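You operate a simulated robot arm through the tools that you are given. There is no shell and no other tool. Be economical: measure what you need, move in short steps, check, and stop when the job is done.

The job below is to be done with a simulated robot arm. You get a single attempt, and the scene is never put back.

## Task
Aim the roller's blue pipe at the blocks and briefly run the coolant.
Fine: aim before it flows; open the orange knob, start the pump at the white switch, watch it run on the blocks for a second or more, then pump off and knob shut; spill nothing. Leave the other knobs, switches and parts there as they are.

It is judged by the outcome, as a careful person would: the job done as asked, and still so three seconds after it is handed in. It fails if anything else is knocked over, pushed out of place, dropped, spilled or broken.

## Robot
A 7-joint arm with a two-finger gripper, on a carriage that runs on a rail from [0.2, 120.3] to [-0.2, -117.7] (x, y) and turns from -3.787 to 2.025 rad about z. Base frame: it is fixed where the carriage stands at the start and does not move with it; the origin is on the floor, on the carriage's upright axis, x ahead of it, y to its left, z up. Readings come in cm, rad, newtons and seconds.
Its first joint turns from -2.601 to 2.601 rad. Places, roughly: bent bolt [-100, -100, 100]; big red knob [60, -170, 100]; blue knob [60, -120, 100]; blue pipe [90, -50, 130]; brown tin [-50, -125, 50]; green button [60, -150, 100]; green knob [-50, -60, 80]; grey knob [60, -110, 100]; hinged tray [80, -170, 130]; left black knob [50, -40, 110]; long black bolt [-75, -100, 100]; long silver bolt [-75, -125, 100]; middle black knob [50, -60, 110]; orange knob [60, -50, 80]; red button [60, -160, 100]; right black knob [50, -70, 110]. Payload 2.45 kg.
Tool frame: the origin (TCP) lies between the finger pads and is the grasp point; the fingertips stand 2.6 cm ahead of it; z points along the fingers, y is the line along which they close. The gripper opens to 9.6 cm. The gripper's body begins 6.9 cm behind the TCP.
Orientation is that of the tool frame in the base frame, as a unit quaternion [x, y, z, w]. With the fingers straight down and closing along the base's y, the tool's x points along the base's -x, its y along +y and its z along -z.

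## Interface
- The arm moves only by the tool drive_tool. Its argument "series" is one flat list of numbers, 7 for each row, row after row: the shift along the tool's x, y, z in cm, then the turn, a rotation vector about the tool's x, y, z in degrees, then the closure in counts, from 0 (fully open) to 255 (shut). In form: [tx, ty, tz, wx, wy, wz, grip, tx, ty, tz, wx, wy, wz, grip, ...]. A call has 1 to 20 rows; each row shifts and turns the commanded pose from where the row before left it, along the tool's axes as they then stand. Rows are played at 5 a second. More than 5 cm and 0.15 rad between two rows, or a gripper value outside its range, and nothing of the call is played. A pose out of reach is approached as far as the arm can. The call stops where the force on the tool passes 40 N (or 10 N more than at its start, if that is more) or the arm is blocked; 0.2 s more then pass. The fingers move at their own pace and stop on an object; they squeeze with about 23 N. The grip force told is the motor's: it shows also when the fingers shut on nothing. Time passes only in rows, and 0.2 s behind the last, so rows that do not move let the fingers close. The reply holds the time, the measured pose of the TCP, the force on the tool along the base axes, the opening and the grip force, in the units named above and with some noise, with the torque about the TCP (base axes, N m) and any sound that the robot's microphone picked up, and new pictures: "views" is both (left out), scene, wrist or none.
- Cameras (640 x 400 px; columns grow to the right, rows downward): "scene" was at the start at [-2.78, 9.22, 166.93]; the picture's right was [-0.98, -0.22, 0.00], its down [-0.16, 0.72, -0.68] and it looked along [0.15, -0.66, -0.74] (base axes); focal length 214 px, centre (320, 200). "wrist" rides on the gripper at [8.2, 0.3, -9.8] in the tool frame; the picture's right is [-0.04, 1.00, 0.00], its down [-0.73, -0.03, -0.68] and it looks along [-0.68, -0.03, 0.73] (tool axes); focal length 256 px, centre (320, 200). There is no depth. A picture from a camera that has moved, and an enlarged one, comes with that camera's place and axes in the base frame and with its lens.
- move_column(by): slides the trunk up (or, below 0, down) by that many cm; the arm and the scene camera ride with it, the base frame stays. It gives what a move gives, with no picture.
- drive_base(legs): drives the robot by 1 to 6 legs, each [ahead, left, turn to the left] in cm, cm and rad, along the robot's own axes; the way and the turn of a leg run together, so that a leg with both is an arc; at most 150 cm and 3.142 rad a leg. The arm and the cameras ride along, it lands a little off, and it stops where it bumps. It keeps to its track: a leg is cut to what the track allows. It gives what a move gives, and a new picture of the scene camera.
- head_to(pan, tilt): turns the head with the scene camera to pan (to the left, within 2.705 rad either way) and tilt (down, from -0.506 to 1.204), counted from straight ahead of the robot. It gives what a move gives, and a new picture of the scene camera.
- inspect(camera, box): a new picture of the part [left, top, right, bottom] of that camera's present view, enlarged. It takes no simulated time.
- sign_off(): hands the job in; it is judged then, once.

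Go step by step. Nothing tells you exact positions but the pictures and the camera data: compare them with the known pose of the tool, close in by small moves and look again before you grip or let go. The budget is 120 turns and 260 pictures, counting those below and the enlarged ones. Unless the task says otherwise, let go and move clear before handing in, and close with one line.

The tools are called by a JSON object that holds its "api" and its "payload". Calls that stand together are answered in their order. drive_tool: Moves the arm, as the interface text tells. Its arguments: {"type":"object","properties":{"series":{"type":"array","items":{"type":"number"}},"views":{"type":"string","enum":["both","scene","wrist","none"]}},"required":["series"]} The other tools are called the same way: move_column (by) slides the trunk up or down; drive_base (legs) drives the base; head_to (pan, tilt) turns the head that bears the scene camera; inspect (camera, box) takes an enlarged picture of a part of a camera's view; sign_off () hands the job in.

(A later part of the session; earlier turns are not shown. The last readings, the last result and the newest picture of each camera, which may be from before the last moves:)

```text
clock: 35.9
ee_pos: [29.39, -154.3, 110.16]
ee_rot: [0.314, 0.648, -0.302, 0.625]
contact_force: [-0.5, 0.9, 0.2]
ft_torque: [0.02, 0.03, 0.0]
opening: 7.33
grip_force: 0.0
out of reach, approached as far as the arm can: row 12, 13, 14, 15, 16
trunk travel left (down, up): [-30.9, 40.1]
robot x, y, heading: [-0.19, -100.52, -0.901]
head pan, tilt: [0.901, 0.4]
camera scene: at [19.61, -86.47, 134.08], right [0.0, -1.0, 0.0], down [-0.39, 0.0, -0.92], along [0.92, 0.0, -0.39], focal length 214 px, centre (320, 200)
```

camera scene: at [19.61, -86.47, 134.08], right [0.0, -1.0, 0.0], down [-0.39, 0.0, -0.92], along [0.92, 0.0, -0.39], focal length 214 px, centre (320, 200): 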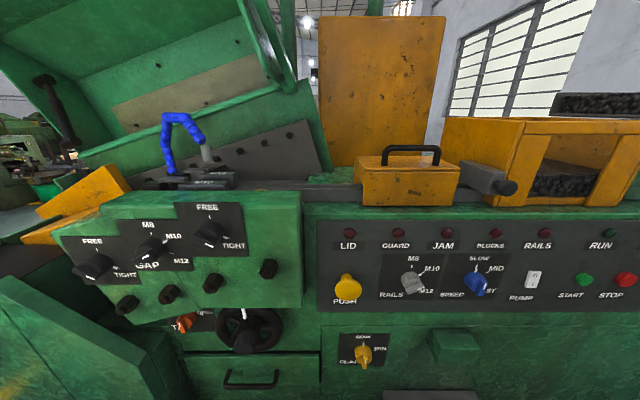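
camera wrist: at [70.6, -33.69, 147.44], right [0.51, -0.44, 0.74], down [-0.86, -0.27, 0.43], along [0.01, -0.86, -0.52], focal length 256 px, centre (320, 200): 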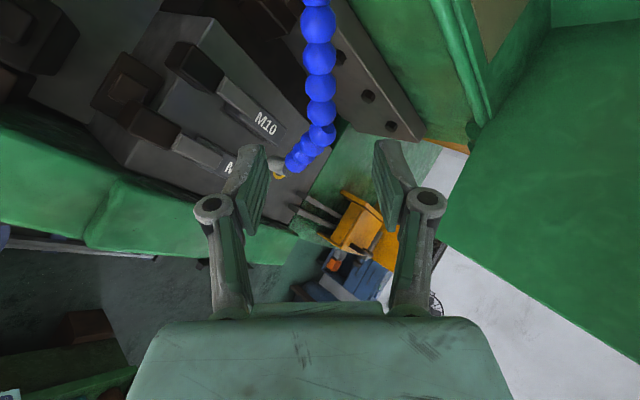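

The hand is horizontal. Rather than sweep the arm, I drive the carriage back to y≈0 so the hand lies in front of the TAP knob.

{"api": "drive_base", "payload": {"legs": [[-76.8, 61, 0]]}}

{"api": "drive_tool", "payload": {"series": [0, 0, 0, -7.4, 0, 0, 60, 0, 0, 0, -7.4, 0, 0, 60, 0, 0, 0, -7.4, 0, 0, 60, 0, 0, 0, -7.4, 0, 0, 60, 0, 0, 0, -7.4, 0, 0, 60, 0, 0, 0, -7.4, 0, 0, 60, 0, 0, 0, -7.2, 0, 0, 60]}}

```text
clock: 41.0
ee_pos: [29.93, -55.92, 110.11]
ee_rot: [0.312, 0.649, -0.3, 0.626]
contact_force: [0.2, -0.4, -0.3]
ft_torque: [-0.02, -0.03, 0.0]
opening: 7.35
grip_force: 0.0
trunk travel left (down, up): [-30.9, 40.1]
robot x, y, heading: [-0.12, -1.88, -0.894]
head pan, tilt: [0.901, 0.4]
camera scene: at [19.71, 11.79, 134.08], right [0.0, -1.0, 0.0], down [-0.39, 0.0, -0.92], along [0.92, 0.0, -0.39], focal length 214 px, centre (320, 200)
```

scene: 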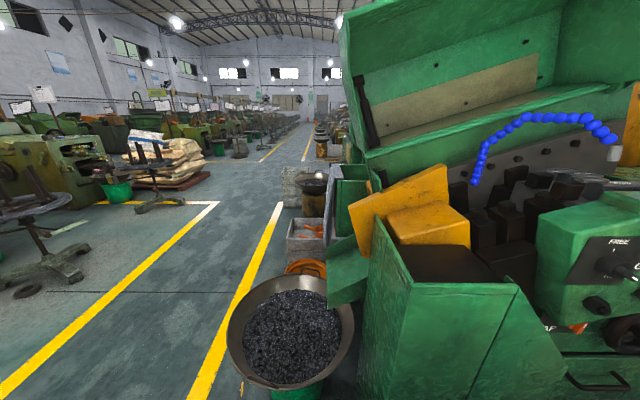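

```text
clock: 42.6
ee_pos: [29.94, -55.99, 110.19]
ee_rot: [0.008, 0.715, 0.012, 0.699]
contact_force: [0.8, -0.1, -0.1]
ft_torque: [0.03, 0.0, -0.01]
opening: 7.34
grip_force: 0.1
trunk travel left (down, up): [-30.9, 40.1]
robot x, y, heading: [-0.16, -2.39, -0.895]
head pan, tilt: [0.901, 0.4]
camera scene: at [19.71, 11.81, 134.08], right [0.0, -1.0, 0.0], down [-0.39, 0.0, -0.92], along [0.92, 0.0, -0.39], focal length 214 px, centre (320, 200)
camera wrist: at [19.95, -55.48, 102.33], right [-0.01, 1.0, 0.07], down [-0.66, -0.06, 0.75], along [0.75, -0.04, 0.66], focal length 256 px, centre (320, 200)
```

scene: 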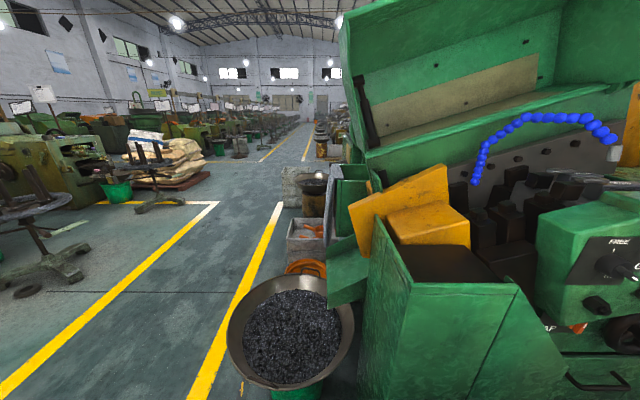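
wrist: 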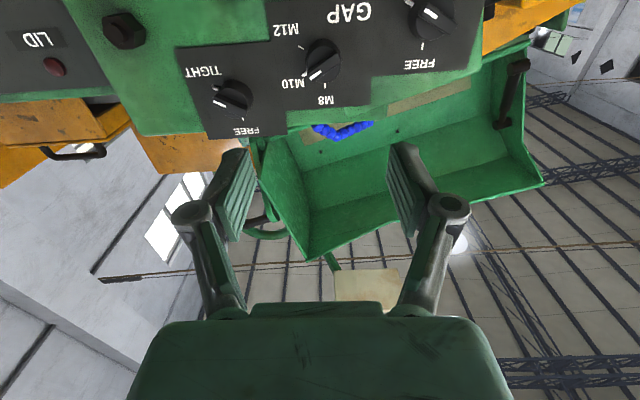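

The tool points at the panel. I lower the trunk so the hand is level with the TAP knob.

{"api": "move_column", "payload": {"by": -25.5}}

{"api": "drive_tool", "payload": {"series": [0, 0.5, 0, 0, 0, 0, 60]}}

{"api": "head_to", "payload": {"pan": 0.0, "tilt": 0.3}}

```text
clock: 45.3
ee_pos: [29.92, -55.94, 84.68]
ee_rot: [0.009, 0.715, 0.013, 0.699]
contact_force: [-0.8, 0.0, 0.6]
ft_torque: [-0.02, 0.04, -0.01]
opening: 7.33
grip_force: 0.1
trunk travel left (down, up): [-5.4, 65.6]
robot x, y, heading: [-0.35, -2.2, -0.894]
head pan, tilt: [0.901, 0.4]
```

```text
clock: 45.7
ee_pos: [30.06, -55.49, 84.58]
ee_rot: [0.009, 0.715, 0.013, 0.699]
contact_force: [0.1, 0.4, -0.4]
ft_torque: [0.03, -0.01, -0.05]
opening: 7.35
grip_force: 0.1
trunk travel left (down, up): [-5.4, 65.6]
robot x, y, heading: [-0.01, -2.18, -0.891]
head pan, tilt: [0.901, 0.4]
camera scene: at [19.71, 11.79, 108.58], right [0.0, -1.0, 0.0], down [-0.39, 0.0, -0.92], along [0.92, 0.0, -0.39], focal length 214 px, centre (320, 200)
camera wrist: at [20.0, -54.95, 76.79], right [0.0, 1.0, 0.07], down [-0.66, -0.05, 0.75], along [0.75, -0.04, 0.66], focal length 256 px, centre (320, 200)
```

scene: 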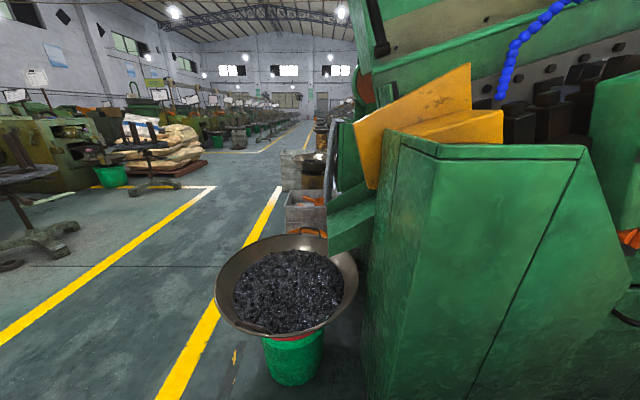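
wrist: 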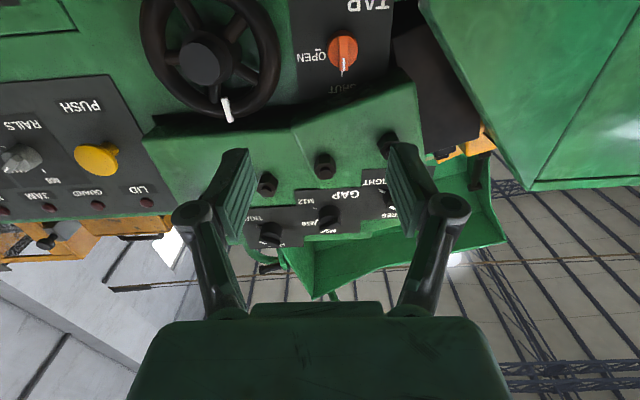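

```text
clock: 46.9
ee_pos: [29.93, -55.48, 84.68]
ee_rot: [0.009, 0.715, 0.012, 0.699]
contact_force: [0.5, 0.9, -0.2]
ft_torque: [0.03, 0.01, -0.02]
opening: 7.33
grip_force: 0.1
trunk travel left (down, up): [-5.4, 65.6]
robot x, y, heading: [0.22, -1.92, -0.897]
head pan, tilt: [0.0, 0.3]
camera scene: at [16.28, 4.47, 109.51], right [-0.78, -0.62, 0.0], down [-0.18, 0.23, -0.96], along [0.6, -0.75, -0.3], focal length 214 px, centre (320, 200)
```

scene: 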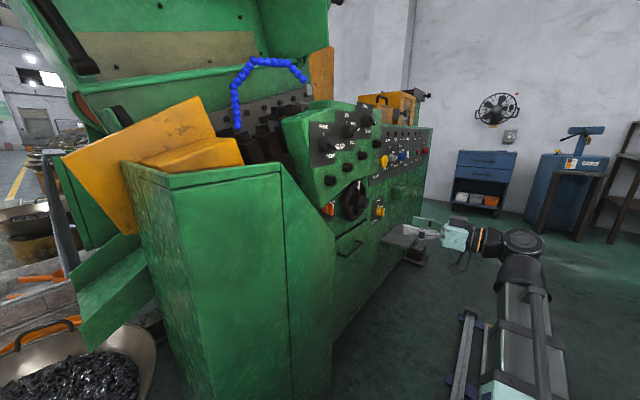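

The TAP knob is visible in the wrist view (upside down): pointer at SHUT on top, OPEN to the right. I enlarge it.

{"api": "inspect", "payload": {"camera": "wrist", "box": [260, 0, 420, 100]}}

{"api": "inspect", "payload": {"camera": "scene", "box": [290, 150, 402, 220]}}

```text
4.00 times, centred on (340, 50) of wrist
camera zoom: at [20.0, -54.96, 76.8], right [0.0, 1.0, 0.07], down [-0.66, -0.05, 0.75], along [0.75, -0.04, 0.66], focal length 1024 px, centre (240, 800)
```

zoom: 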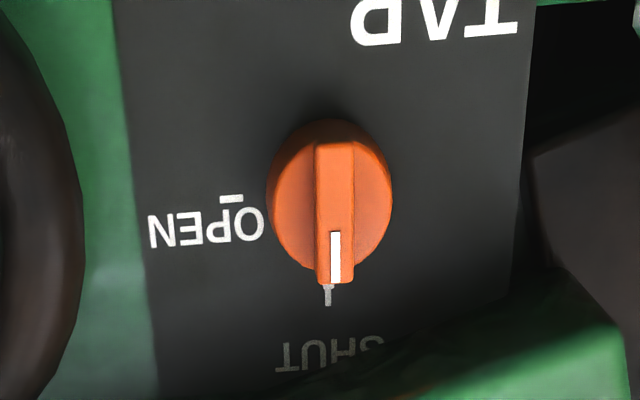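

```text
5.71 times, centred on (346, 185) of scene
camera zoom: at [16.28, 4.47, 109.51], right [-0.78, -0.62, 0.0], down [-0.18, 0.23, -0.96], along [0.6, -0.75, -0.3], focal length 1226 px, centre (171, 286)
```

zoom: 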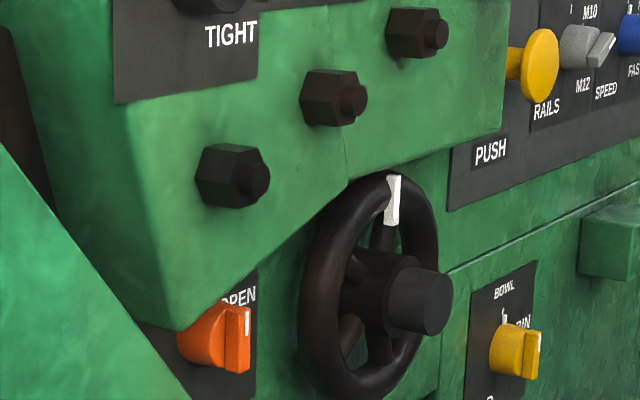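

Turning room on the left is tight because of the chute box, so I roll the hand 180° to bring the camera on top before gripping.

{"api": "drive_tool", "payload": {"series": [0, 0, 0, 0, 0, -8.5, 60, 0, 0, 0, 0, 0, -8.5, 60, 0, 0, 0, 0, 0, -8.5, 60, 0, 0, 0, 0, 0, -8.5, 60, 0, 0, 0, 0, 0, -8.5, 60, 0, 0, 0, 0, 0, -8.5, 60, 0, 0, 0, 0, 0, -8.5, 60, 0, 0, 0, 0, 0, -8.5, 60, 0, 0, 0, 0, 0, -8.5, 60, 0, 0, 0, 0, 0, -8.5, 60, 0, 0, 0, 0, 0, -8.5, 60, 0, 0, 0, 0, 0, -8.5, 60, 0, 0, 0, 0, 0, -8.5, 60, 0, 0, 0, 0, 0, -8.5, 60, 0, 0, 0, 0, 0, -8.5, 60, 0, 0, 0, 0, 0, -8.5, 60, 0, 0, 0, 0, 0, -8.5, 60, 0, 0, 0, 0, 0, -8.5, 60, 0, 0, 0, 0, 0, -8.5, 60, 0, 0, 0, 0, 0, -8.5, 60]}}

```text
clock: 51.1
ee_pos: [29.91, -55.46, 84.81]
ee_rot: [0.602, -0.387, 0.585, -0.381]
contact_force: [-0.1, 0.4, 0.4]
ft_torque: [0.03, -0.03, 0.01]
opening: 7.37
grip_force: 0.0
out of reach, approached as far as the arm can: row 14, 15, 16, 17, 18, 19, 20
trunk travel left (down, up): [-5.4, 65.6]
robot x, y, heading: [0.21, -2.27, -0.896]
head pan, tilt: [0.0, 0.3]
camera scene: at [16.28, 4.46, 109.51], right [-0.78, -0.62, 0.0], down [-0.18, 0.23, -0.96], along [0.6, -0.75, -0.3], focal length 214 px, centre (320, 200)
camera wrist: at [20.25, -63.06, 88.07], right [-0.02, -0.37, -0.93], down [-0.69, 0.68, -0.26], along [0.72, 0.63, -0.27], focal length 256 px, centre (320, 200)
```

scene: 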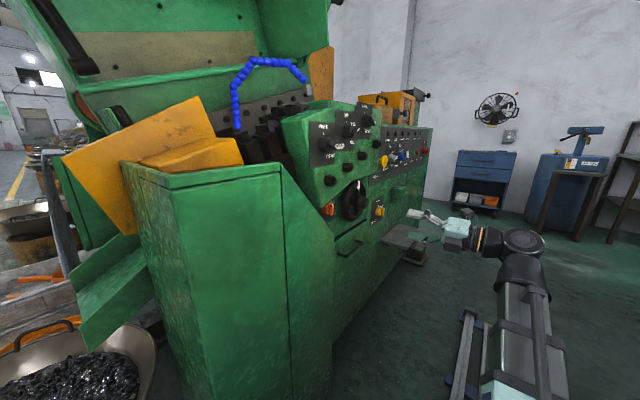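
wrist: 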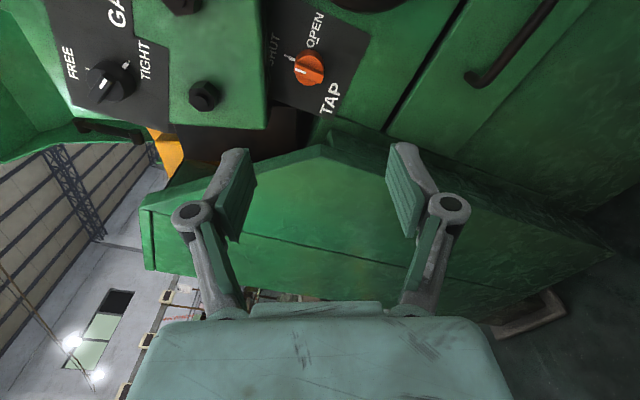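

The wrist roll stops at about -114°, so I roll back to zero (camera below) and will use the straight approach, gripping with only the fingertips so the camera stays ahead of the chute box.

{"api": "drive_tool", "payload": {"series": [0, 0, 0, 0, 0, 8, 60, 0, 0, 0, 0, 0, 8, 60, 0, 0, 0, 0, 0, 8, 60, 0, 0, 0, 0, 0, 8, 60, 0, 0, 0, 0, 0, 8, 60, 0, 0, 0, 0, 0, 8, 60, 0, 0, 0, 0, 0, 8, 60, 0, 0, 0, 0, 0, 8, 60, 0, 0, 0, 0, 0, 8, 60, 0, 0, 0, 0, 0, 8, 60, 0, 0, 0, 0, 0, 8, 60, 0, 0, 0, 0, 0, 8, 60, 0, 0, 0, 0, 0, 8, 60, 0, 0, 0, 0, 0, 8, 60], "views": "none"}}

```text
clock: 54.1
ee_pos: [29.87, -55.42, 84.65]
ee_rot: [-0.015, 0.716, -0.011, 0.698]
contact_force: [-1.1, 0.4, -0.9]
ft_torque: [0.01, 0.0, -0.01]
opening: 7.37
grip_force: 0.0
trunk travel left (down, up): [-5.4, 65.6]
robot x, y, heading: [0.17, -2.03, -0.896]
head pan, tilt: [0.0, 0.3]
```

Roll is back to about zero. I advance to just short of the knob, centred on it.

{"api": "drive_tool", "payload": {"series": [0, 0, 0, 0, -1.5, 2, 130, 0.05, 0.8, 4.5, 0, 0, 0, 130, 0.05, 0.8, 4.5, 0, 0, 0, 130, 0.05, 0.8, 4.5, 0, 0, 0, 130, 0.05, 0.7, 4.5, 0, 0, 0, 130]}}

{"api": "inspect", "payload": {"camera": "scene", "box": [290, 160, 450, 260]}}

```text
clock: 55.3
ee_pos: [48.03, -52.36, 84.44]
ee_rot: [-0.004, 0.706, 0.001, 0.708]
contact_force: [0.2, -1.0, -0.6]
ft_torque: [-0.01, 0.01, 0.0]
opening: 4.68
grip_force: 0.0
trunk travel left (down, up): [-5.4, 65.6]
robot x, y, heading: [-0.04, -2.3, -0.896]
head pan, tilt: [0.0, 0.3]
camera scene: at [16.26, 4.46, 109.51], right [-0.78, -0.62, 0.0], down [-0.18, 0.23, -0.96], along [0.6, -0.75, -0.3], focal length 214 px, centre (320, 200)
camera wrist: at [38.29, -52.01, 76.41], right [0.0, 1.0, 0.04], down [-0.68, -0.03, 0.73], along [0.73, -0.02, 0.68], focal length 256 px, centre (320, 200)
```

scene: 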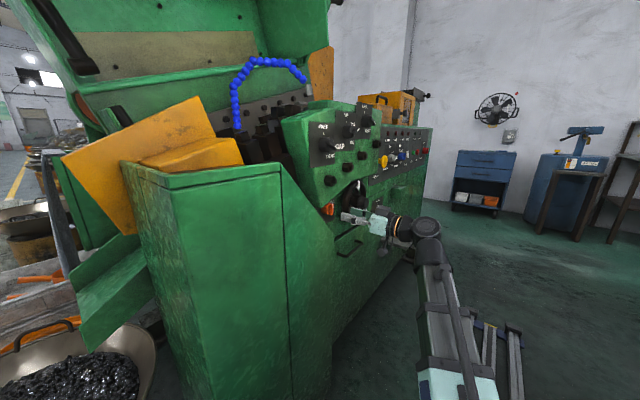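
wrist: 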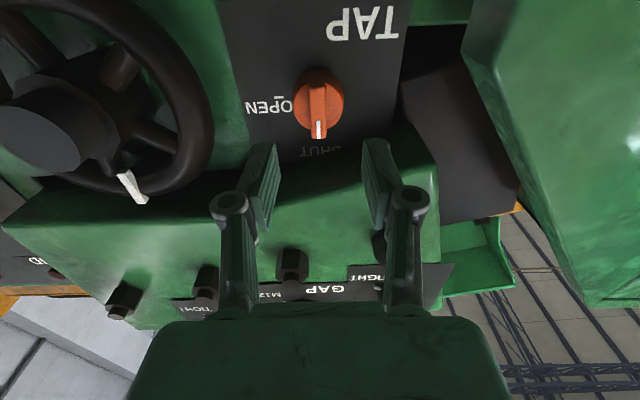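

```text
4.00 times, centred on (370, 210) of scene
camera zoom: at [16.26, 4.46, 109.51], right [-0.78, -0.62, 0.0], down [-0.18, 0.23, -0.96], along [0.6, -0.75, -0.3], focal length 858 px, centre (120, 160)
```

zoom: 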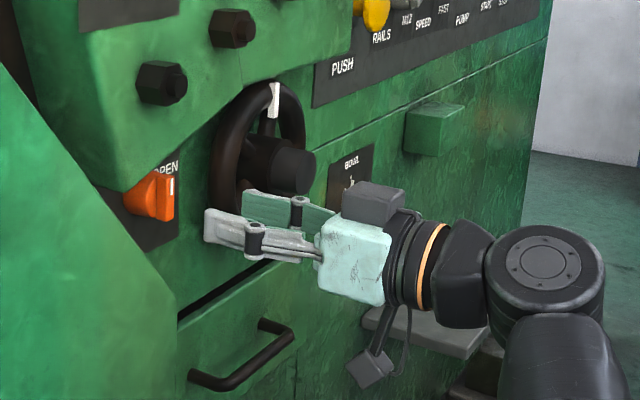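

Ridge centre is at about (56.3,-52.3,84.4), in line with the fingers. I advance 7 cm with the fingers straddling it.

{"api": "drive_tool", "payload": {"series": [0, 0, 2.5, 0, 0, 0, 130, 0, 0, 2.5, 0, 0, 0, 130, 0, 0, 2.2, 0, 0, 0, 130]}}

{"api": "inspect", "payload": {"camera": "scene", "box": [290, 160, 450, 260]}}

```text
clock: 56.1
ee_pos: [55.19, -52.21, 84.63]
ee_rot: [-0.002, 0.707, 0.0, 0.708]
contact_force: [-0.2, -0.1, -0.1]
ft_torque: [0.02, 0.04, 0.01]
opening: 4.69
grip_force: 0.0
trunk travel left (down, up): [-5.4, 65.6]
robot x, y, heading: [-0.08, -2.91, -0.896]
head pan, tilt: [0.0, 0.3]
camera scene: at [16.27, 4.46, 109.51], right [-0.78, -0.62, 0.0], down [-0.18, 0.23, -0.96], along [0.6, -0.75, -0.3], focal length 214 px, centre (320, 200)
camera wrist: at [45.35, -51.98, 76.46], right [0.0, 1.0, 0.04], down [-0.68, -0.03, 0.73], along [0.73, -0.02, 0.68], focal length 256 px, centre (320, 200)
```

scene: 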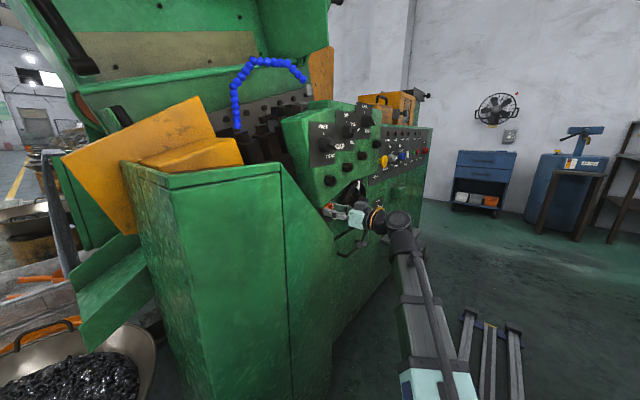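
wrist: 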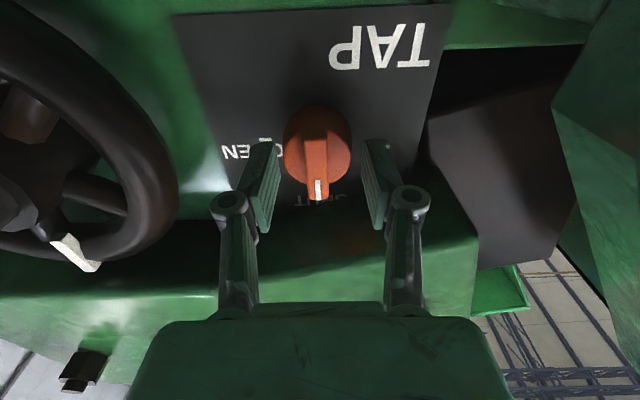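

```text
4.00 times, centred on (370, 210) of scene
camera zoom: at [16.27, 4.46, 109.51], right [-0.78, -0.62, 0.0], down [-0.18, 0.23, -0.96], along [0.6, -0.75, -0.3], focal length 858 px, centre (120, 160)
```

zoom: 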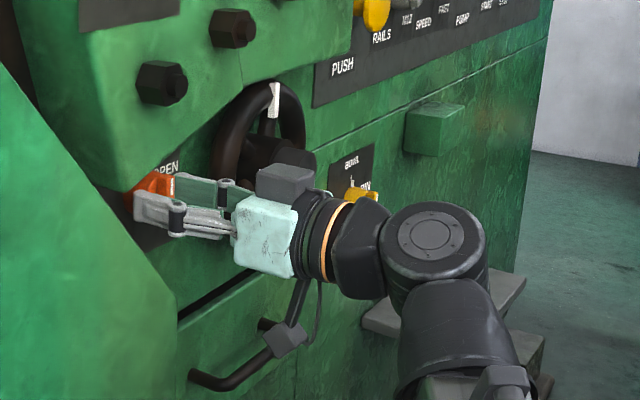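

The fingers straddle the knob. I go 0.8 cm deeper, close on the ridge and turn the first 16° clockwise.

{"api": "drive_tool", "payload": {"series": [0.1, -0.05, 0.8, 0, 0, 0, 130, 0, 0, 0, 0, 0, 0, 255, 0, 0, 0, 0, 0, 0, 255, 0, 0, 0, 0, 0, 0, 255, 0, 0, 0, 0, 0, 8, 255, 0, 0, 0, 0, 0, 8, 255]}}

```text
clock: 57.5
ee_pos: [55.69, -52.42, 84.44]
ee_rot: [0.096, 0.7, 0.099, 0.701]
contact_force: [-8.1, -4.3, -2.2]
ft_torque: [0.03, -1.03, -0.65]
opening: 3.96
grip_force: 45.2
trunk travel left (down, up): [-5.4, 65.6]
robot x, y, heading: [-0.21, -2.73, -0.896]
head pan, tilt: [0.0, 0.3]
camera scene: at [16.22, 4.42, 109.52], right [-0.78, -0.62, 0.0], down [-0.18, 0.23, -0.96], along [0.6, -0.75, -0.3], focal length 214 px, centre (320, 200)
camera wrist: at [46.08, -49.86, 76.7], right [0.0, 0.95, 0.31], down [-0.68, -0.23, 0.7], along [0.73, -0.21, 0.65], focal length 256 px, centre (320, 200)
```

scene: 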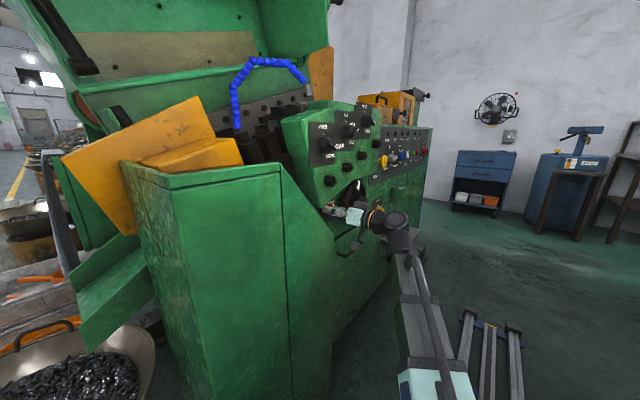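
wrist: 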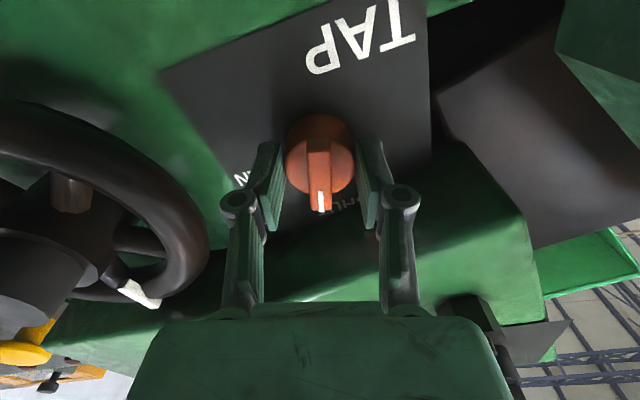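

It has the knob's round body and turns it with the hand. I continue 32° and check the pointer.

{"api": "drive_tool", "payload": {"series": [0, 0, 0, 0, 0, 8, 255, 0, 0, 0, 0, 0, 8, 255, 0, 0, 0, 0, 0, 8, 255, 0, 0, 0, 0, 0, 8, 255]}}

{"api": "inspect", "payload": {"camera": "scene", "box": [290, 160, 450, 260]}}

```text
clock: 58.5
ee_pos: [55.99, -52.3, 84.49]
ee_rot: [0.285, 0.646, 0.288, 0.647]
contact_force: [-11.4, -7.8, -0.3]
ft_torque: [0.0, -0.54, -0.67]
opening: 3.96
grip_force: 45.1
trunk travel left (down, up): [-5.4, 65.6]
robot x, y, heading: [0.09, -2.51, -0.895]
head pan, tilt: [0.0, 0.3]
camera scene: at [16.21, 4.4, 109.53], right [-0.78, -0.62, 0.0], down [-0.18, 0.23, -0.96], along [0.6, -0.75, -0.3], focal length 214 px, centre (320, 200)
camera wrist: at [46.06, -46.12, 79.25], right [0.0, 0.64, 0.77], down [-0.68, -0.57, 0.47], along [0.73, -0.52, 0.44], focal length 256 px, centre (320, 200)
```

scene: 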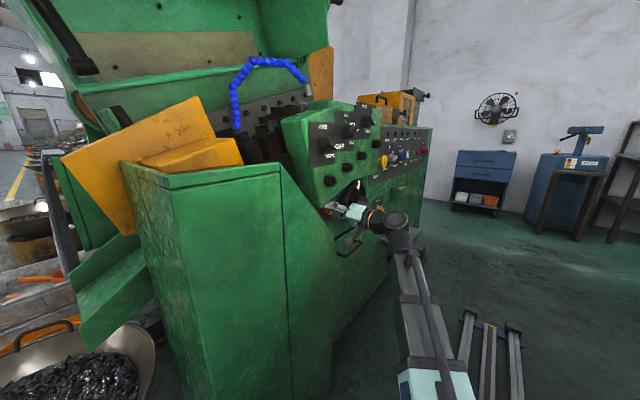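
wrist: 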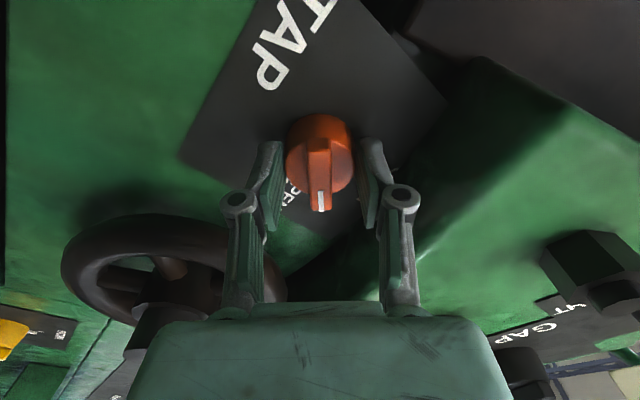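

```text
4.00 times, centred on (370, 210) of scene
camera zoom: at [16.21, 4.4, 109.53], right [-0.78, -0.62, 0.0], down [-0.18, 0.23, -0.96], along [0.6, -0.75, -0.3], focal length 858 px, centre (120, 160)
```

zoom: 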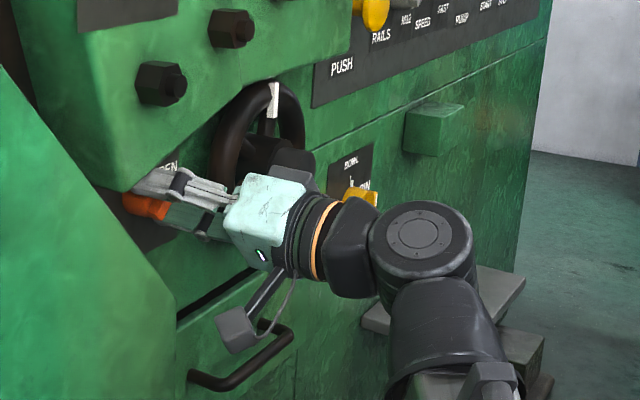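

The knob follows (about 48°). I continue 25°, watching the upper finger against the overhang.

{"api": "drive_tool", "payload": {"series": [0, 0, 0, 0, 0, 8.4, 255, 0, 0, 0, 0, 0, 8.4, 255, 0, 0, 0, 0, 0, 8.4, 255]}}

{"api": "inspect", "payload": {"camera": "scene", "box": [300, 180, 380, 230]}}

```text
clock: 59.3
ee_pos: [55.92, -52.37, 84.51]
ee_rot: [0.42, 0.568, 0.423, 0.567]
contact_force: [-15.8, -6.2, -1.2]
ft_torque: [-0.03, -0.48, -0.89]
opening: 3.94
grip_force: 45.1
trunk travel left (down, up): [-5.4, 65.6]
robot x, y, heading: [0.01, -2.06, -0.899]
head pan, tilt: [0.0, 0.3]
camera scene: at [16.18, 4.41, 109.53], right [-0.78, -0.62, 0.0], down [-0.18, 0.23, -0.96], along [0.6, -0.75, -0.3], focal length 214 px, centre (320, 200)
camera wrist: at [46.05, -44.49, 82.43], right [0.0, 0.25, 0.97], down [-0.68, -0.71, 0.18], along [0.74, -0.65, 0.17], focal length 256 px, centre (320, 200)
```

scene: 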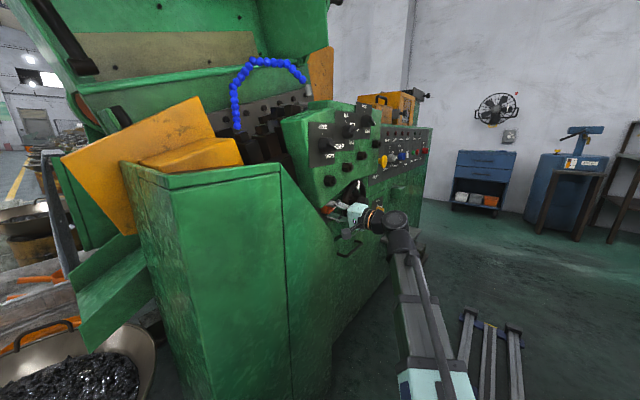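
wrist: 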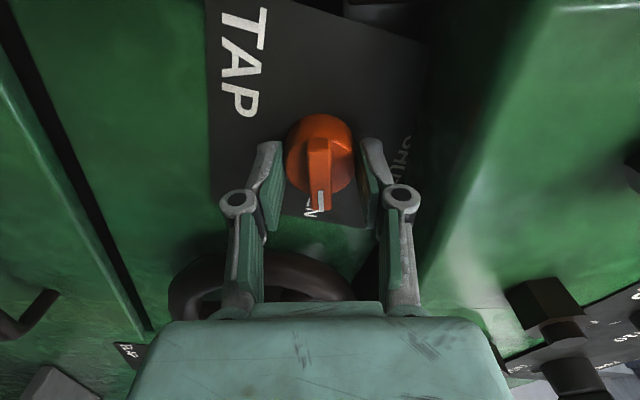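

```text
8.00 times, centred on (340, 205) of scene
camera zoom: at [16.18, 4.41, 109.53], right [-0.78, -0.62, 0.0], down [-0.18, 0.23, -0.96], along [0.6, -0.75, -0.3], focal length 1716 px, centre (160, 160)
```

zoom: 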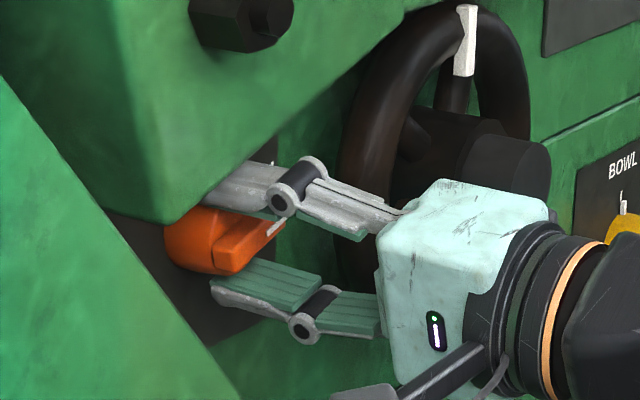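

About 73° done; the last 17° now, easing back a touch.

{"api": "drive_tool", "payload": {"series": [0, 0, -0.1, 0, 0, 8.4, 255, 0, 0, -0.1, 0, 0, 8.4, 255, 0, 0, 0, 0, 0, 0, 255]}}

{"api": "inspect", "payload": {"camera": "wrist", "box": [200, 50, 440, 250]}}

```text
clock: 60.1
ee_pos: [55.87, -52.34, 84.55]
ee_rot: [0.498, 0.502, 0.501, 0.5]
contact_force: [10.8, -12.2, 6.4]
ft_torque: [-0.05, 0.0, -0.61]
opening: 3.97
grip_force: 45.2
trunk travel left (down, up): [-5.4, 65.6]
robot x, y, heading: [-0.2, -2.84, -0.896]
head pan, tilt: [0.0, 0.3]
camera scene: at [16.31, 4.42, 109.52], right [-0.78, -0.62, 0.0], down [-0.19, 0.23, -0.96], along [0.6, -0.75, -0.3], focal length 214 px, centre (320, 200)
camera wrist: at [46.03, -44.24, 84.82], right [0.0, -0.04, 1.0], down [-0.68, -0.74, -0.03], along [0.74, -0.67, -0.02], focal length 256 px, centre (320, 200)
```

scene: 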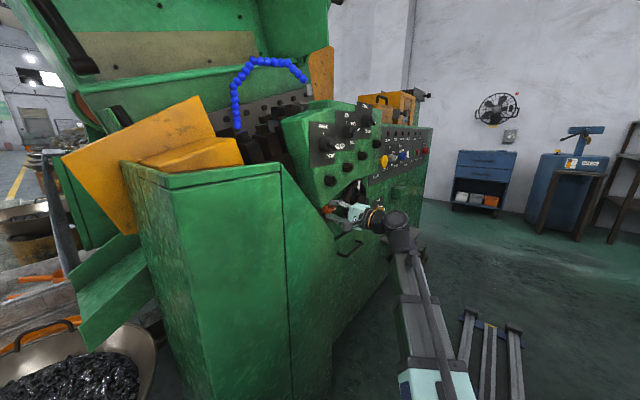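
wrist: 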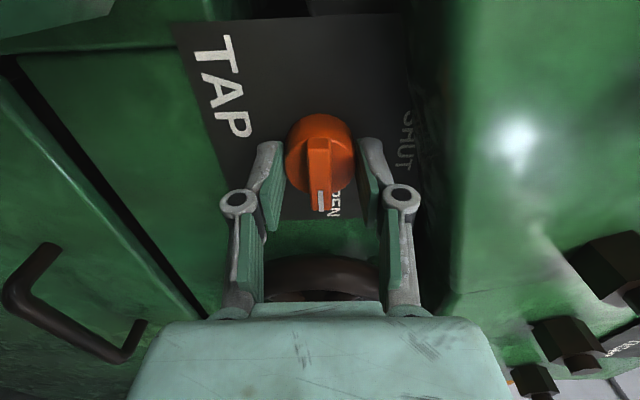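

```text
2.00 times, centred on (320, 150) of wrist
camera zoom: at [46.03, -44.24, 84.82], right [0.0, -0.04, 1.0], down [-0.68, -0.74, -0.03], along [0.74, -0.67, -0.02], focal length 512 px, centre (320, 300)
```

zoom: 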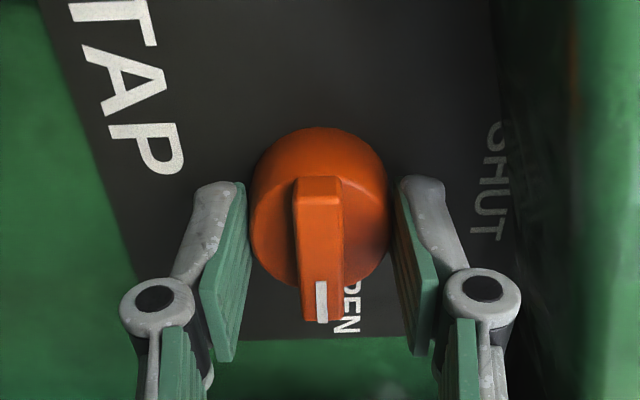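

The pointer is on OPEN. I ease the fingers open slightly and back straight out.

{"api": "drive_tool", "payload": {"series": [0, 0, 0, 0, 0, 0, 134, 0, 0, 0, 0, 0, 0, 134, 0, 0, -1, 0, 0, 0, 134, 0, 0, -2, 0, 0, 0, 134, 0, 0, -4, 0, 0, 0, 134, 0, 0, -4, 0, 0, 0, 134, 0, 0, -4, 0, 0, 0, 134, 0, 0, -4, 0, 0, 0, 134, 0, 0, -3, 0, 0, 0, 134]}}

{"api": "inspect", "payload": {"camera": "scene", "box": [300, 180, 380, 230]}}

```text
clock: 62.1
ee_pos: [33.87, -52.24, 84.42]
ee_rot: [0.498, 0.501, 0.501, 0.5]
contact_force: [0.6, 0.3, 0.5]
ft_torque: [0.02, 0.0, -0.01]
opening: 4.58
grip_force: 0.1
trunk travel left (down, up): [-5.4, 65.6]
robot x, y, heading: [-0.12, -1.95, -0.894]
head pan, tilt: [0.0, 0.3]
camera scene: at [16.29, 4.46, 109.51], right [-0.78, -0.62, 0.0], down [-0.18, 0.23, -0.96], along [0.6, -0.75, -0.3], focal length 214 px, centre (320, 200)
camera wrist: at [24.0, -44.19, 84.75], right [0.0, -0.04, 1.0], down [-0.68, -0.74, -0.03], along [0.74, -0.67, -0.02], focal length 256 px, centre (320, 200)
```

scene: 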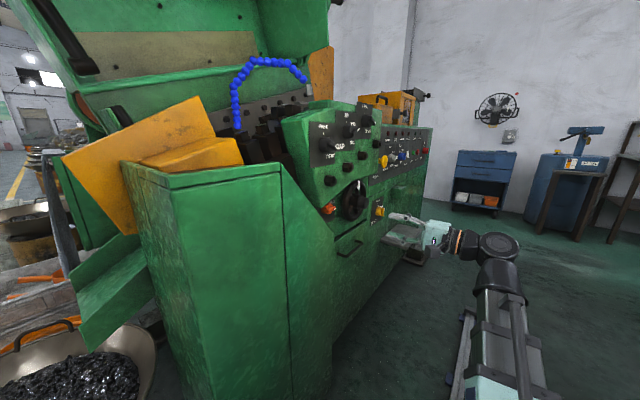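
wrist: 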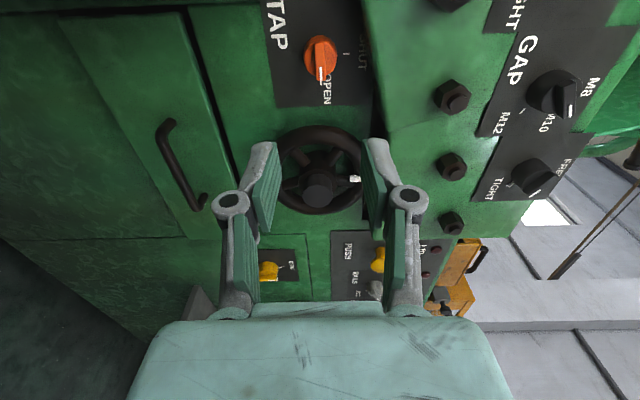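

```text
8.00 times, centred on (340, 205) of scene
camera zoom: at [16.29, 4.46, 109.51], right [-0.78, -0.62, 0.0], down [-0.18, 0.23, -0.96], along [0.6, -0.75, -0.3], focal length 1716 px, centre (160, 160)
```

zoom: 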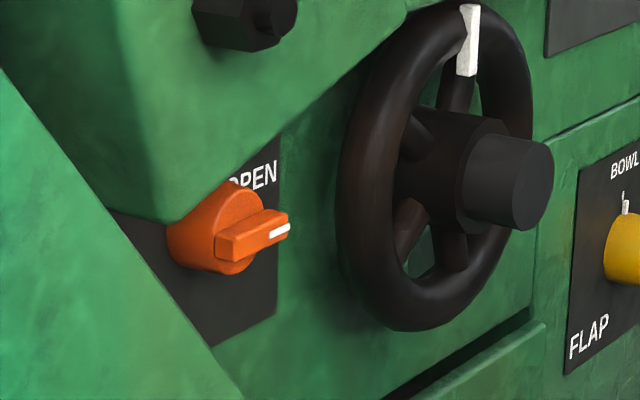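

TAP is open. I drive along to the PUMP switch and raise the trunk to its height.

{"api": "drive_base", "payload": {"legs": [[67.5, -54.1, 0]]}}

{"api": "move_column", "payload": {"by": 10}}

{"api": "head_to", "payload": {"pan": 0.9, "tilt": 0.2}}

{"api": "drive_tool", "payload": {"series": [0, 0, 0, 0, 0, 0, 255, 0, 0, 0, 0, 0, 0, 255]}}

```text
clock: 66.6
ee_pos: [33.61, -138.31, 84.36]
ee_rot: [0.498, 0.501, 0.5, 0.501]
contact_force: [-0.4, 0.6, 1.2]
ft_torque: [0.01, -0.01, 0.0]
opening: 4.57
grip_force: 0.0
trunk travel left (down, up): [-5.4, 65.6]
robot x, y, heading: [-0.0, -88.35, -0.9]
head pan, tilt: [0.0, 0.3]
camera scene: at [16.12, -81.47, 109.51], right [-0.78, -0.62, 0.0], down [-0.18, 0.23, -0.96], along [0.59, -0.75, -0.3], focal length 214 px, centre (320, 200)
```

scene: 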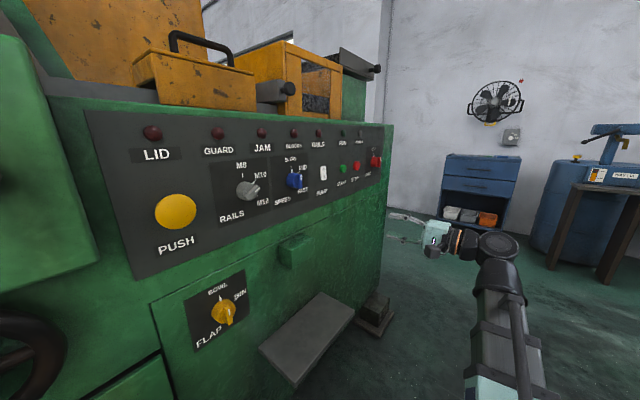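

```text
clock: 67.9
ee_pos: [33.63, -138.2, 94.38]
ee_rot: [0.498, 0.5, 0.501, 0.501]
contact_force: [-0.1, 0.5, 0.3]
ft_torque: [0.04, 0.01, 0.0]
opening: 4.58
grip_force: 0.0
trunk travel left (down, up): [-15.4, 55.6]
robot x, y, heading: [0.01, -88.68, -0.898]
head pan, tilt: [0.0, 0.3]
```

```text
clock: 69.1
ee_pos: [33.64, -138.24, 94.51]
ee_rot: [0.498, 0.501, 0.501, 0.5]
contact_force: [0.0, 0.0, 0.0]
ft_torque: [-0.02, -0.02, 0.02]
opening: 4.58
grip_force: 0.2
trunk travel left (down, up): [-15.4, 55.6]
robot x, y, heading: [-0.19, -87.84, -0.903]
head pan, tilt: [0.901, 0.201]
camera scene: at [19.62, -74.15, 120.44], right [0.0, -1.0, 0.0], down [-0.2, 0.0, -0.98], along [0.98, 0.0, -0.2], focal length 214 px, centre (320, 200)
```

scene: 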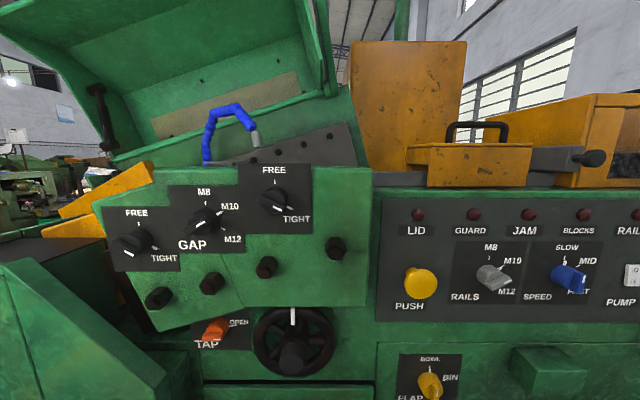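

```text
clock: 69.7
ee_pos: [33.63, -138.25, 94.48]
ee_rot: [0.498, 0.501, 0.5, 0.5]
contact_force: [0.5, 0.2, -0.3]
ft_torque: [-0.01, 0.01, -0.03]
opening: 0.0
grip_force: 22.8
trunk travel left (down, up): [-15.4, 55.6]
robot x, y, heading: [-0.24, -87.95, -0.898]
head pan, tilt: [0.901, 0.201]
camera scene: at [19.62, -74.15, 120.44], right [0.0, -1.0, 0.0], down [-0.2, 0.0, -0.98], along [0.98, 0.0, -0.2], focal length 214 px, centre (320, 200)
camera wrist: at [23.78, -130.16, 94.75], right [0.0, -0.04, 1.0], down [-0.68, -0.74, -0.03], along [0.74, -0.68, -0.02], focal length 256 px, centre (320, 200)
```

scene: 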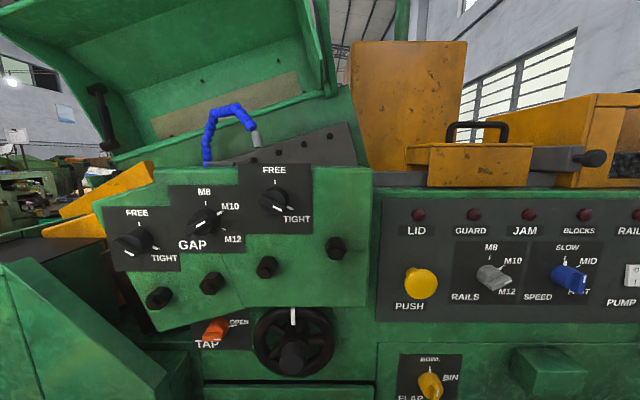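
wrist: 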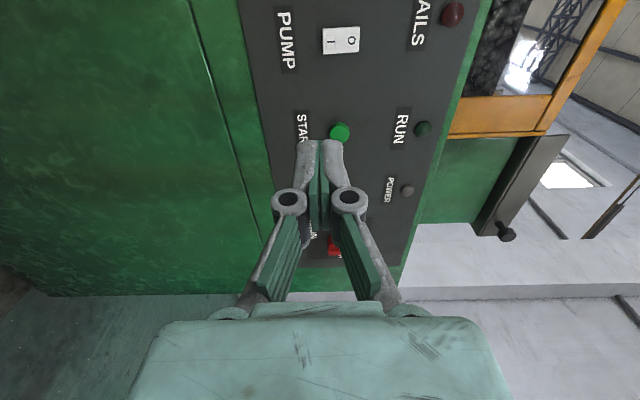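

PUMP rocker is at about (58.7,-136.8,97.2), I at its lower half (z≈96). I bring the closed fingers up in front of the I side.

{"api": "drive_tool", "payload": {"series": [0.5, 0.5, 4, 0, 0, 0, 255, 0.5, 0.5, 4, 0, 0, 0, 255, 0.45, 0.5, 4, 0, 0, 0, 255, 0, 0, 3, 0, 0, 0, 255], "views": "wrist"}}

{"api": "inspect", "payload": {"camera": "wrist", "box": [240, 50, 400, 150]}}

{"api": "inspect", "payload": {"camera": "scene", "box": [544, 240, 640, 300]}}

```text
clock: 70.7
ee_pos: [48.47, -136.87, 95.98]
ee_rot: [0.498, 0.501, 0.5, 0.501]
contact_force: [-1.7, -0.2, 0.3]
ft_torque: [0.0, 0.0, 0.0]
opening: 0.0
grip_force: 23.0
trunk travel left (down, up): [-15.4, 55.6]
robot x, y, heading: [-0.32, -88.14, -0.902]
head pan, tilt: [0.901, 0.201]
camera wrist: at [38.6, -128.77, 96.34], right [0.0, -0.04, 1.0], down [-0.68, -0.74, -0.03], along [0.74, -0.68, -0.02], focal length 256 px, centre (320, 200)
```

wrist: 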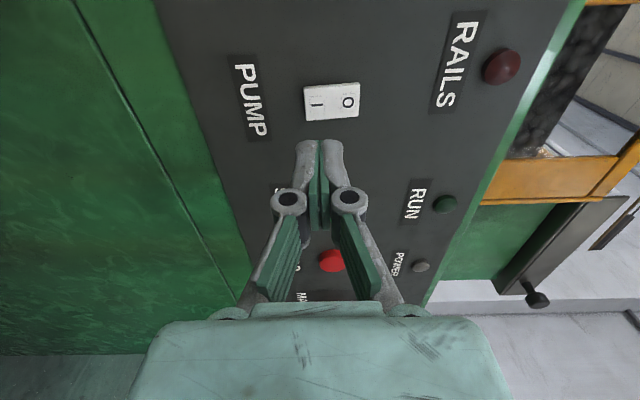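

```text
4.00 times, centred on (320, 100) of wrist
camera zoom: at [38.6, -128.77, 96.34], right [0.0, -0.04, 1.0], down [-0.68, -0.74, -0.03], along [0.74, -0.68, -0.02], focal length 1024 px, centre (320, 600)
```

zoom: 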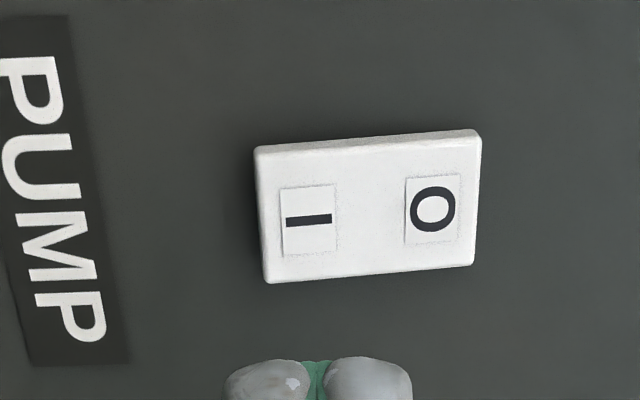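

```text
6.67 times, centred on (592, 270) of scene
camera zoom: at [19.6, -74.15, 120.44], right [0.0, -1.0, 0.0], down [-0.2, 0.0, -0.98], along [0.98, 0.0, -0.2], focal length 1430 px, centre (-1493, -267)
```

zoom: 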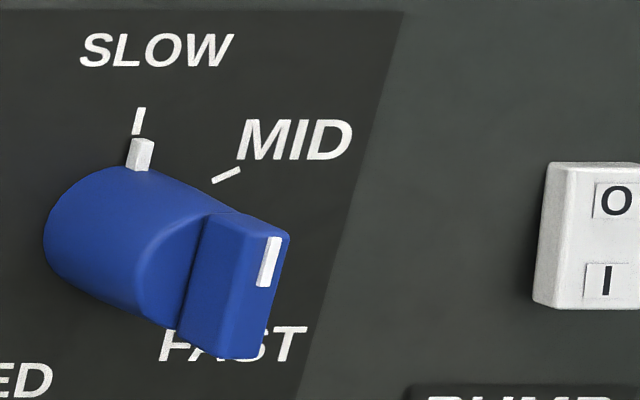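

I is at (59,-137,95.9). I lower slightly and creep in until near contact.

{"api": "drive_tool", "payload": {"series": [-0.1, -0.3, 2, 0, 0, 0, 255, 0, 0, 2, 0, 0, 0, 255, 0, 0, 1, 0, 0, 0, 255], "views": "wrist"}}

{"api": "inspect", "payload": {"camera": "wrist", "box": [240, 70, 400, 170]}}

```text
clock: 71.5
ee_pos: [53.56, -136.78, 95.75]
ee_rot: [0.498, 0.501, 0.5, 0.501]
contact_force: [-0.1, -0.2, 0.0]
ft_torque: [0.01, 0.01, 0.01]
opening: 0.01
grip_force: 23.6
trunk travel left (down, up): [-15.4, 55.6]
robot x, y, heading: [-0.1, -88.36, -0.896]
head pan, tilt: [0.901, 0.201]
camera wrist: at [43.75, -128.67, 95.98], right [0.0, -0.04, 1.0], down [-0.68, -0.74, -0.03], along [0.74, -0.68, -0.02], focal length 256 px, centre (320, 200)
```

wrist: 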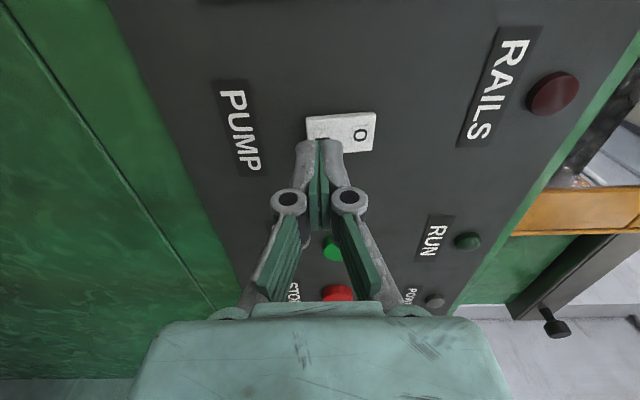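

```text
4.00 times, centred on (320, 120) of wrist
camera zoom: at [43.75, -128.67, 95.98], right [0.0, -0.04, 1.0], down [-0.68, -0.74, -0.03], along [0.74, -0.68, -0.02], focal length 1024 px, centre (320, 520)
```

zoom: 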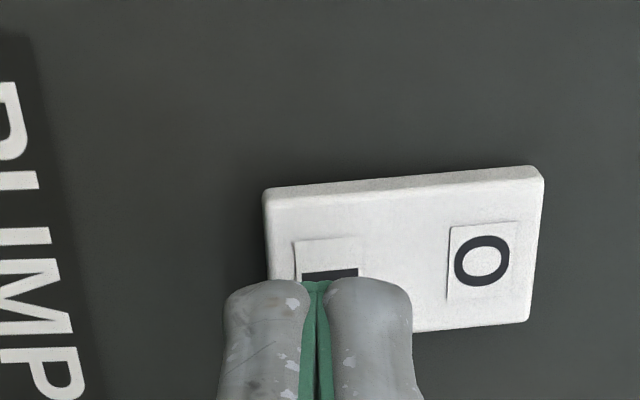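

Aligned with the I half. I press in small steps until it gives.

{"api": "drive_tool", "payload": {"series": [0, -0.2, 0.7, 0, 0, 0, 255, 0, 0, 0.6, 0, 0, 0, 255, 0, 0, 0.5, 0, 0, 0, 255, 0, 0, 0.4, 0, 0, 0, 255], "views": "both"}}

```text
clock: 72.5
ee_pos: [55.77, -136.96, 95.48]
ee_rot: [0.498, 0.501, 0.5, 0.5]
contact_force: [0.7, -0.1, 0.7]
ft_torque: [0.01, 0.02, -0.01]
opening: 0.0
grip_force: 23.2
trunk travel left (down, up): [-15.4, 55.6]
robot x, y, heading: [0.06, -88.06, -0.896]
head pan, tilt: [0.901, 0.201]
camera scene: at [19.62, -74.15, 120.44], right [0.0, -1.0, 0.0], down [-0.2, 0.0, -0.98], along [0.98, 0.0, -0.2], focal length 214 px, centre (320, 200)
camera wrist: at [45.99, -128.77, 95.78], right [0.0, -0.04, 1.0], down [-0.68, -0.74, -0.03], along [0.74, -0.68, -0.02], focal length 256 px, centre (320, 200)
```

scene: 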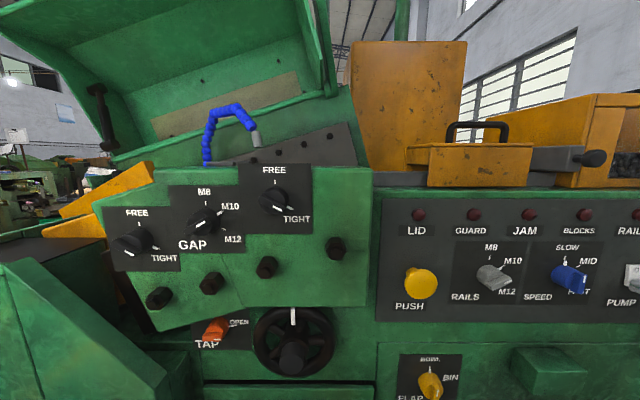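
wrist: 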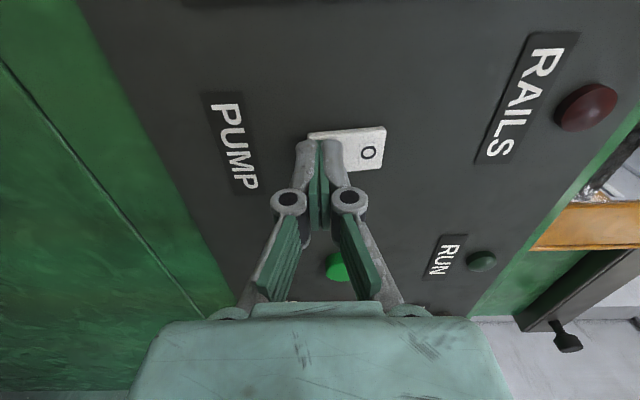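

Not yet in contact; I keep creeping in.

{"api": "drive_tool", "payload": {"series": [0, 0, 0.4, 0, 0, 0, 255, 0, 0, 0.4, 0, 0, 0, 255, 0, 0, 0.4, 0, 0, 0, 255], "views": "both"}}

```text
clock: 73.3
ee_pos: [56.21, -136.84, 95.36]
ee_rot: [0.498, 0.5, 0.499, 0.503]
contact_force: [-16.6, 1.1, 2.6]
ft_torque: [-0.03, -0.19, -0.01]
opening: 0.01
grip_force: 23.5
trunk travel left (down, up): [-15.4, 55.6]
robot x, y, heading: [-0.21, -88.33, -0.902]
head pan, tilt: [0.901, 0.201]
stopped in row 3: the force on the tool passed its limit at 45 N (the readings are from after the stop); the commanded pose is now the measured one
camera scene: at [19.5, -74.17, 120.48], right [0.0, -1.0, 0.0], down [-0.2, 0.0, -0.98], along [0.98, 0.0, -0.2], focal length 214 px, centre (320, 200)
camera wrist: at [46.41, -128.71, 95.76], right [0.0, -0.04, 1.0], down [-0.68, -0.73, -0.03], along [0.73, -0.68, -0.02], focal length 256 px, centre (320, 200)
```

scene: 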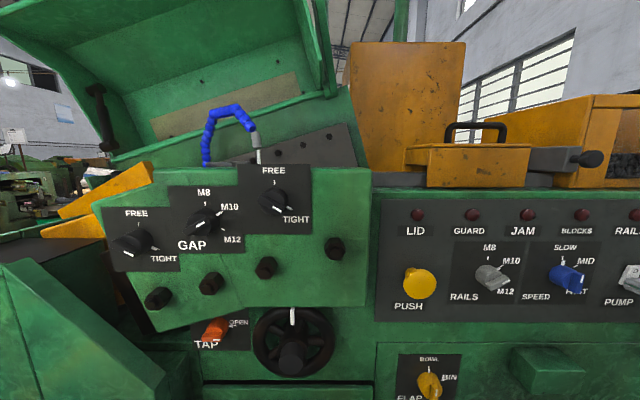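
wrist: 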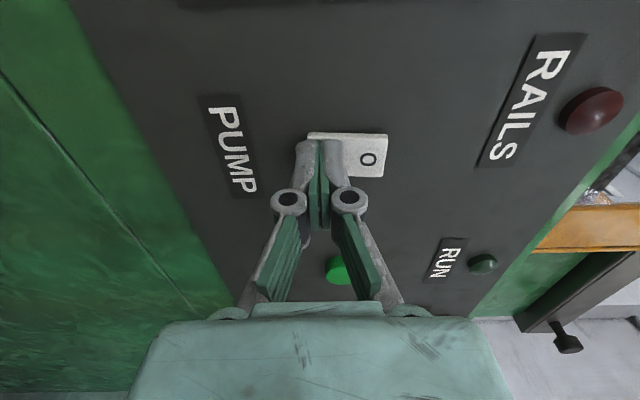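

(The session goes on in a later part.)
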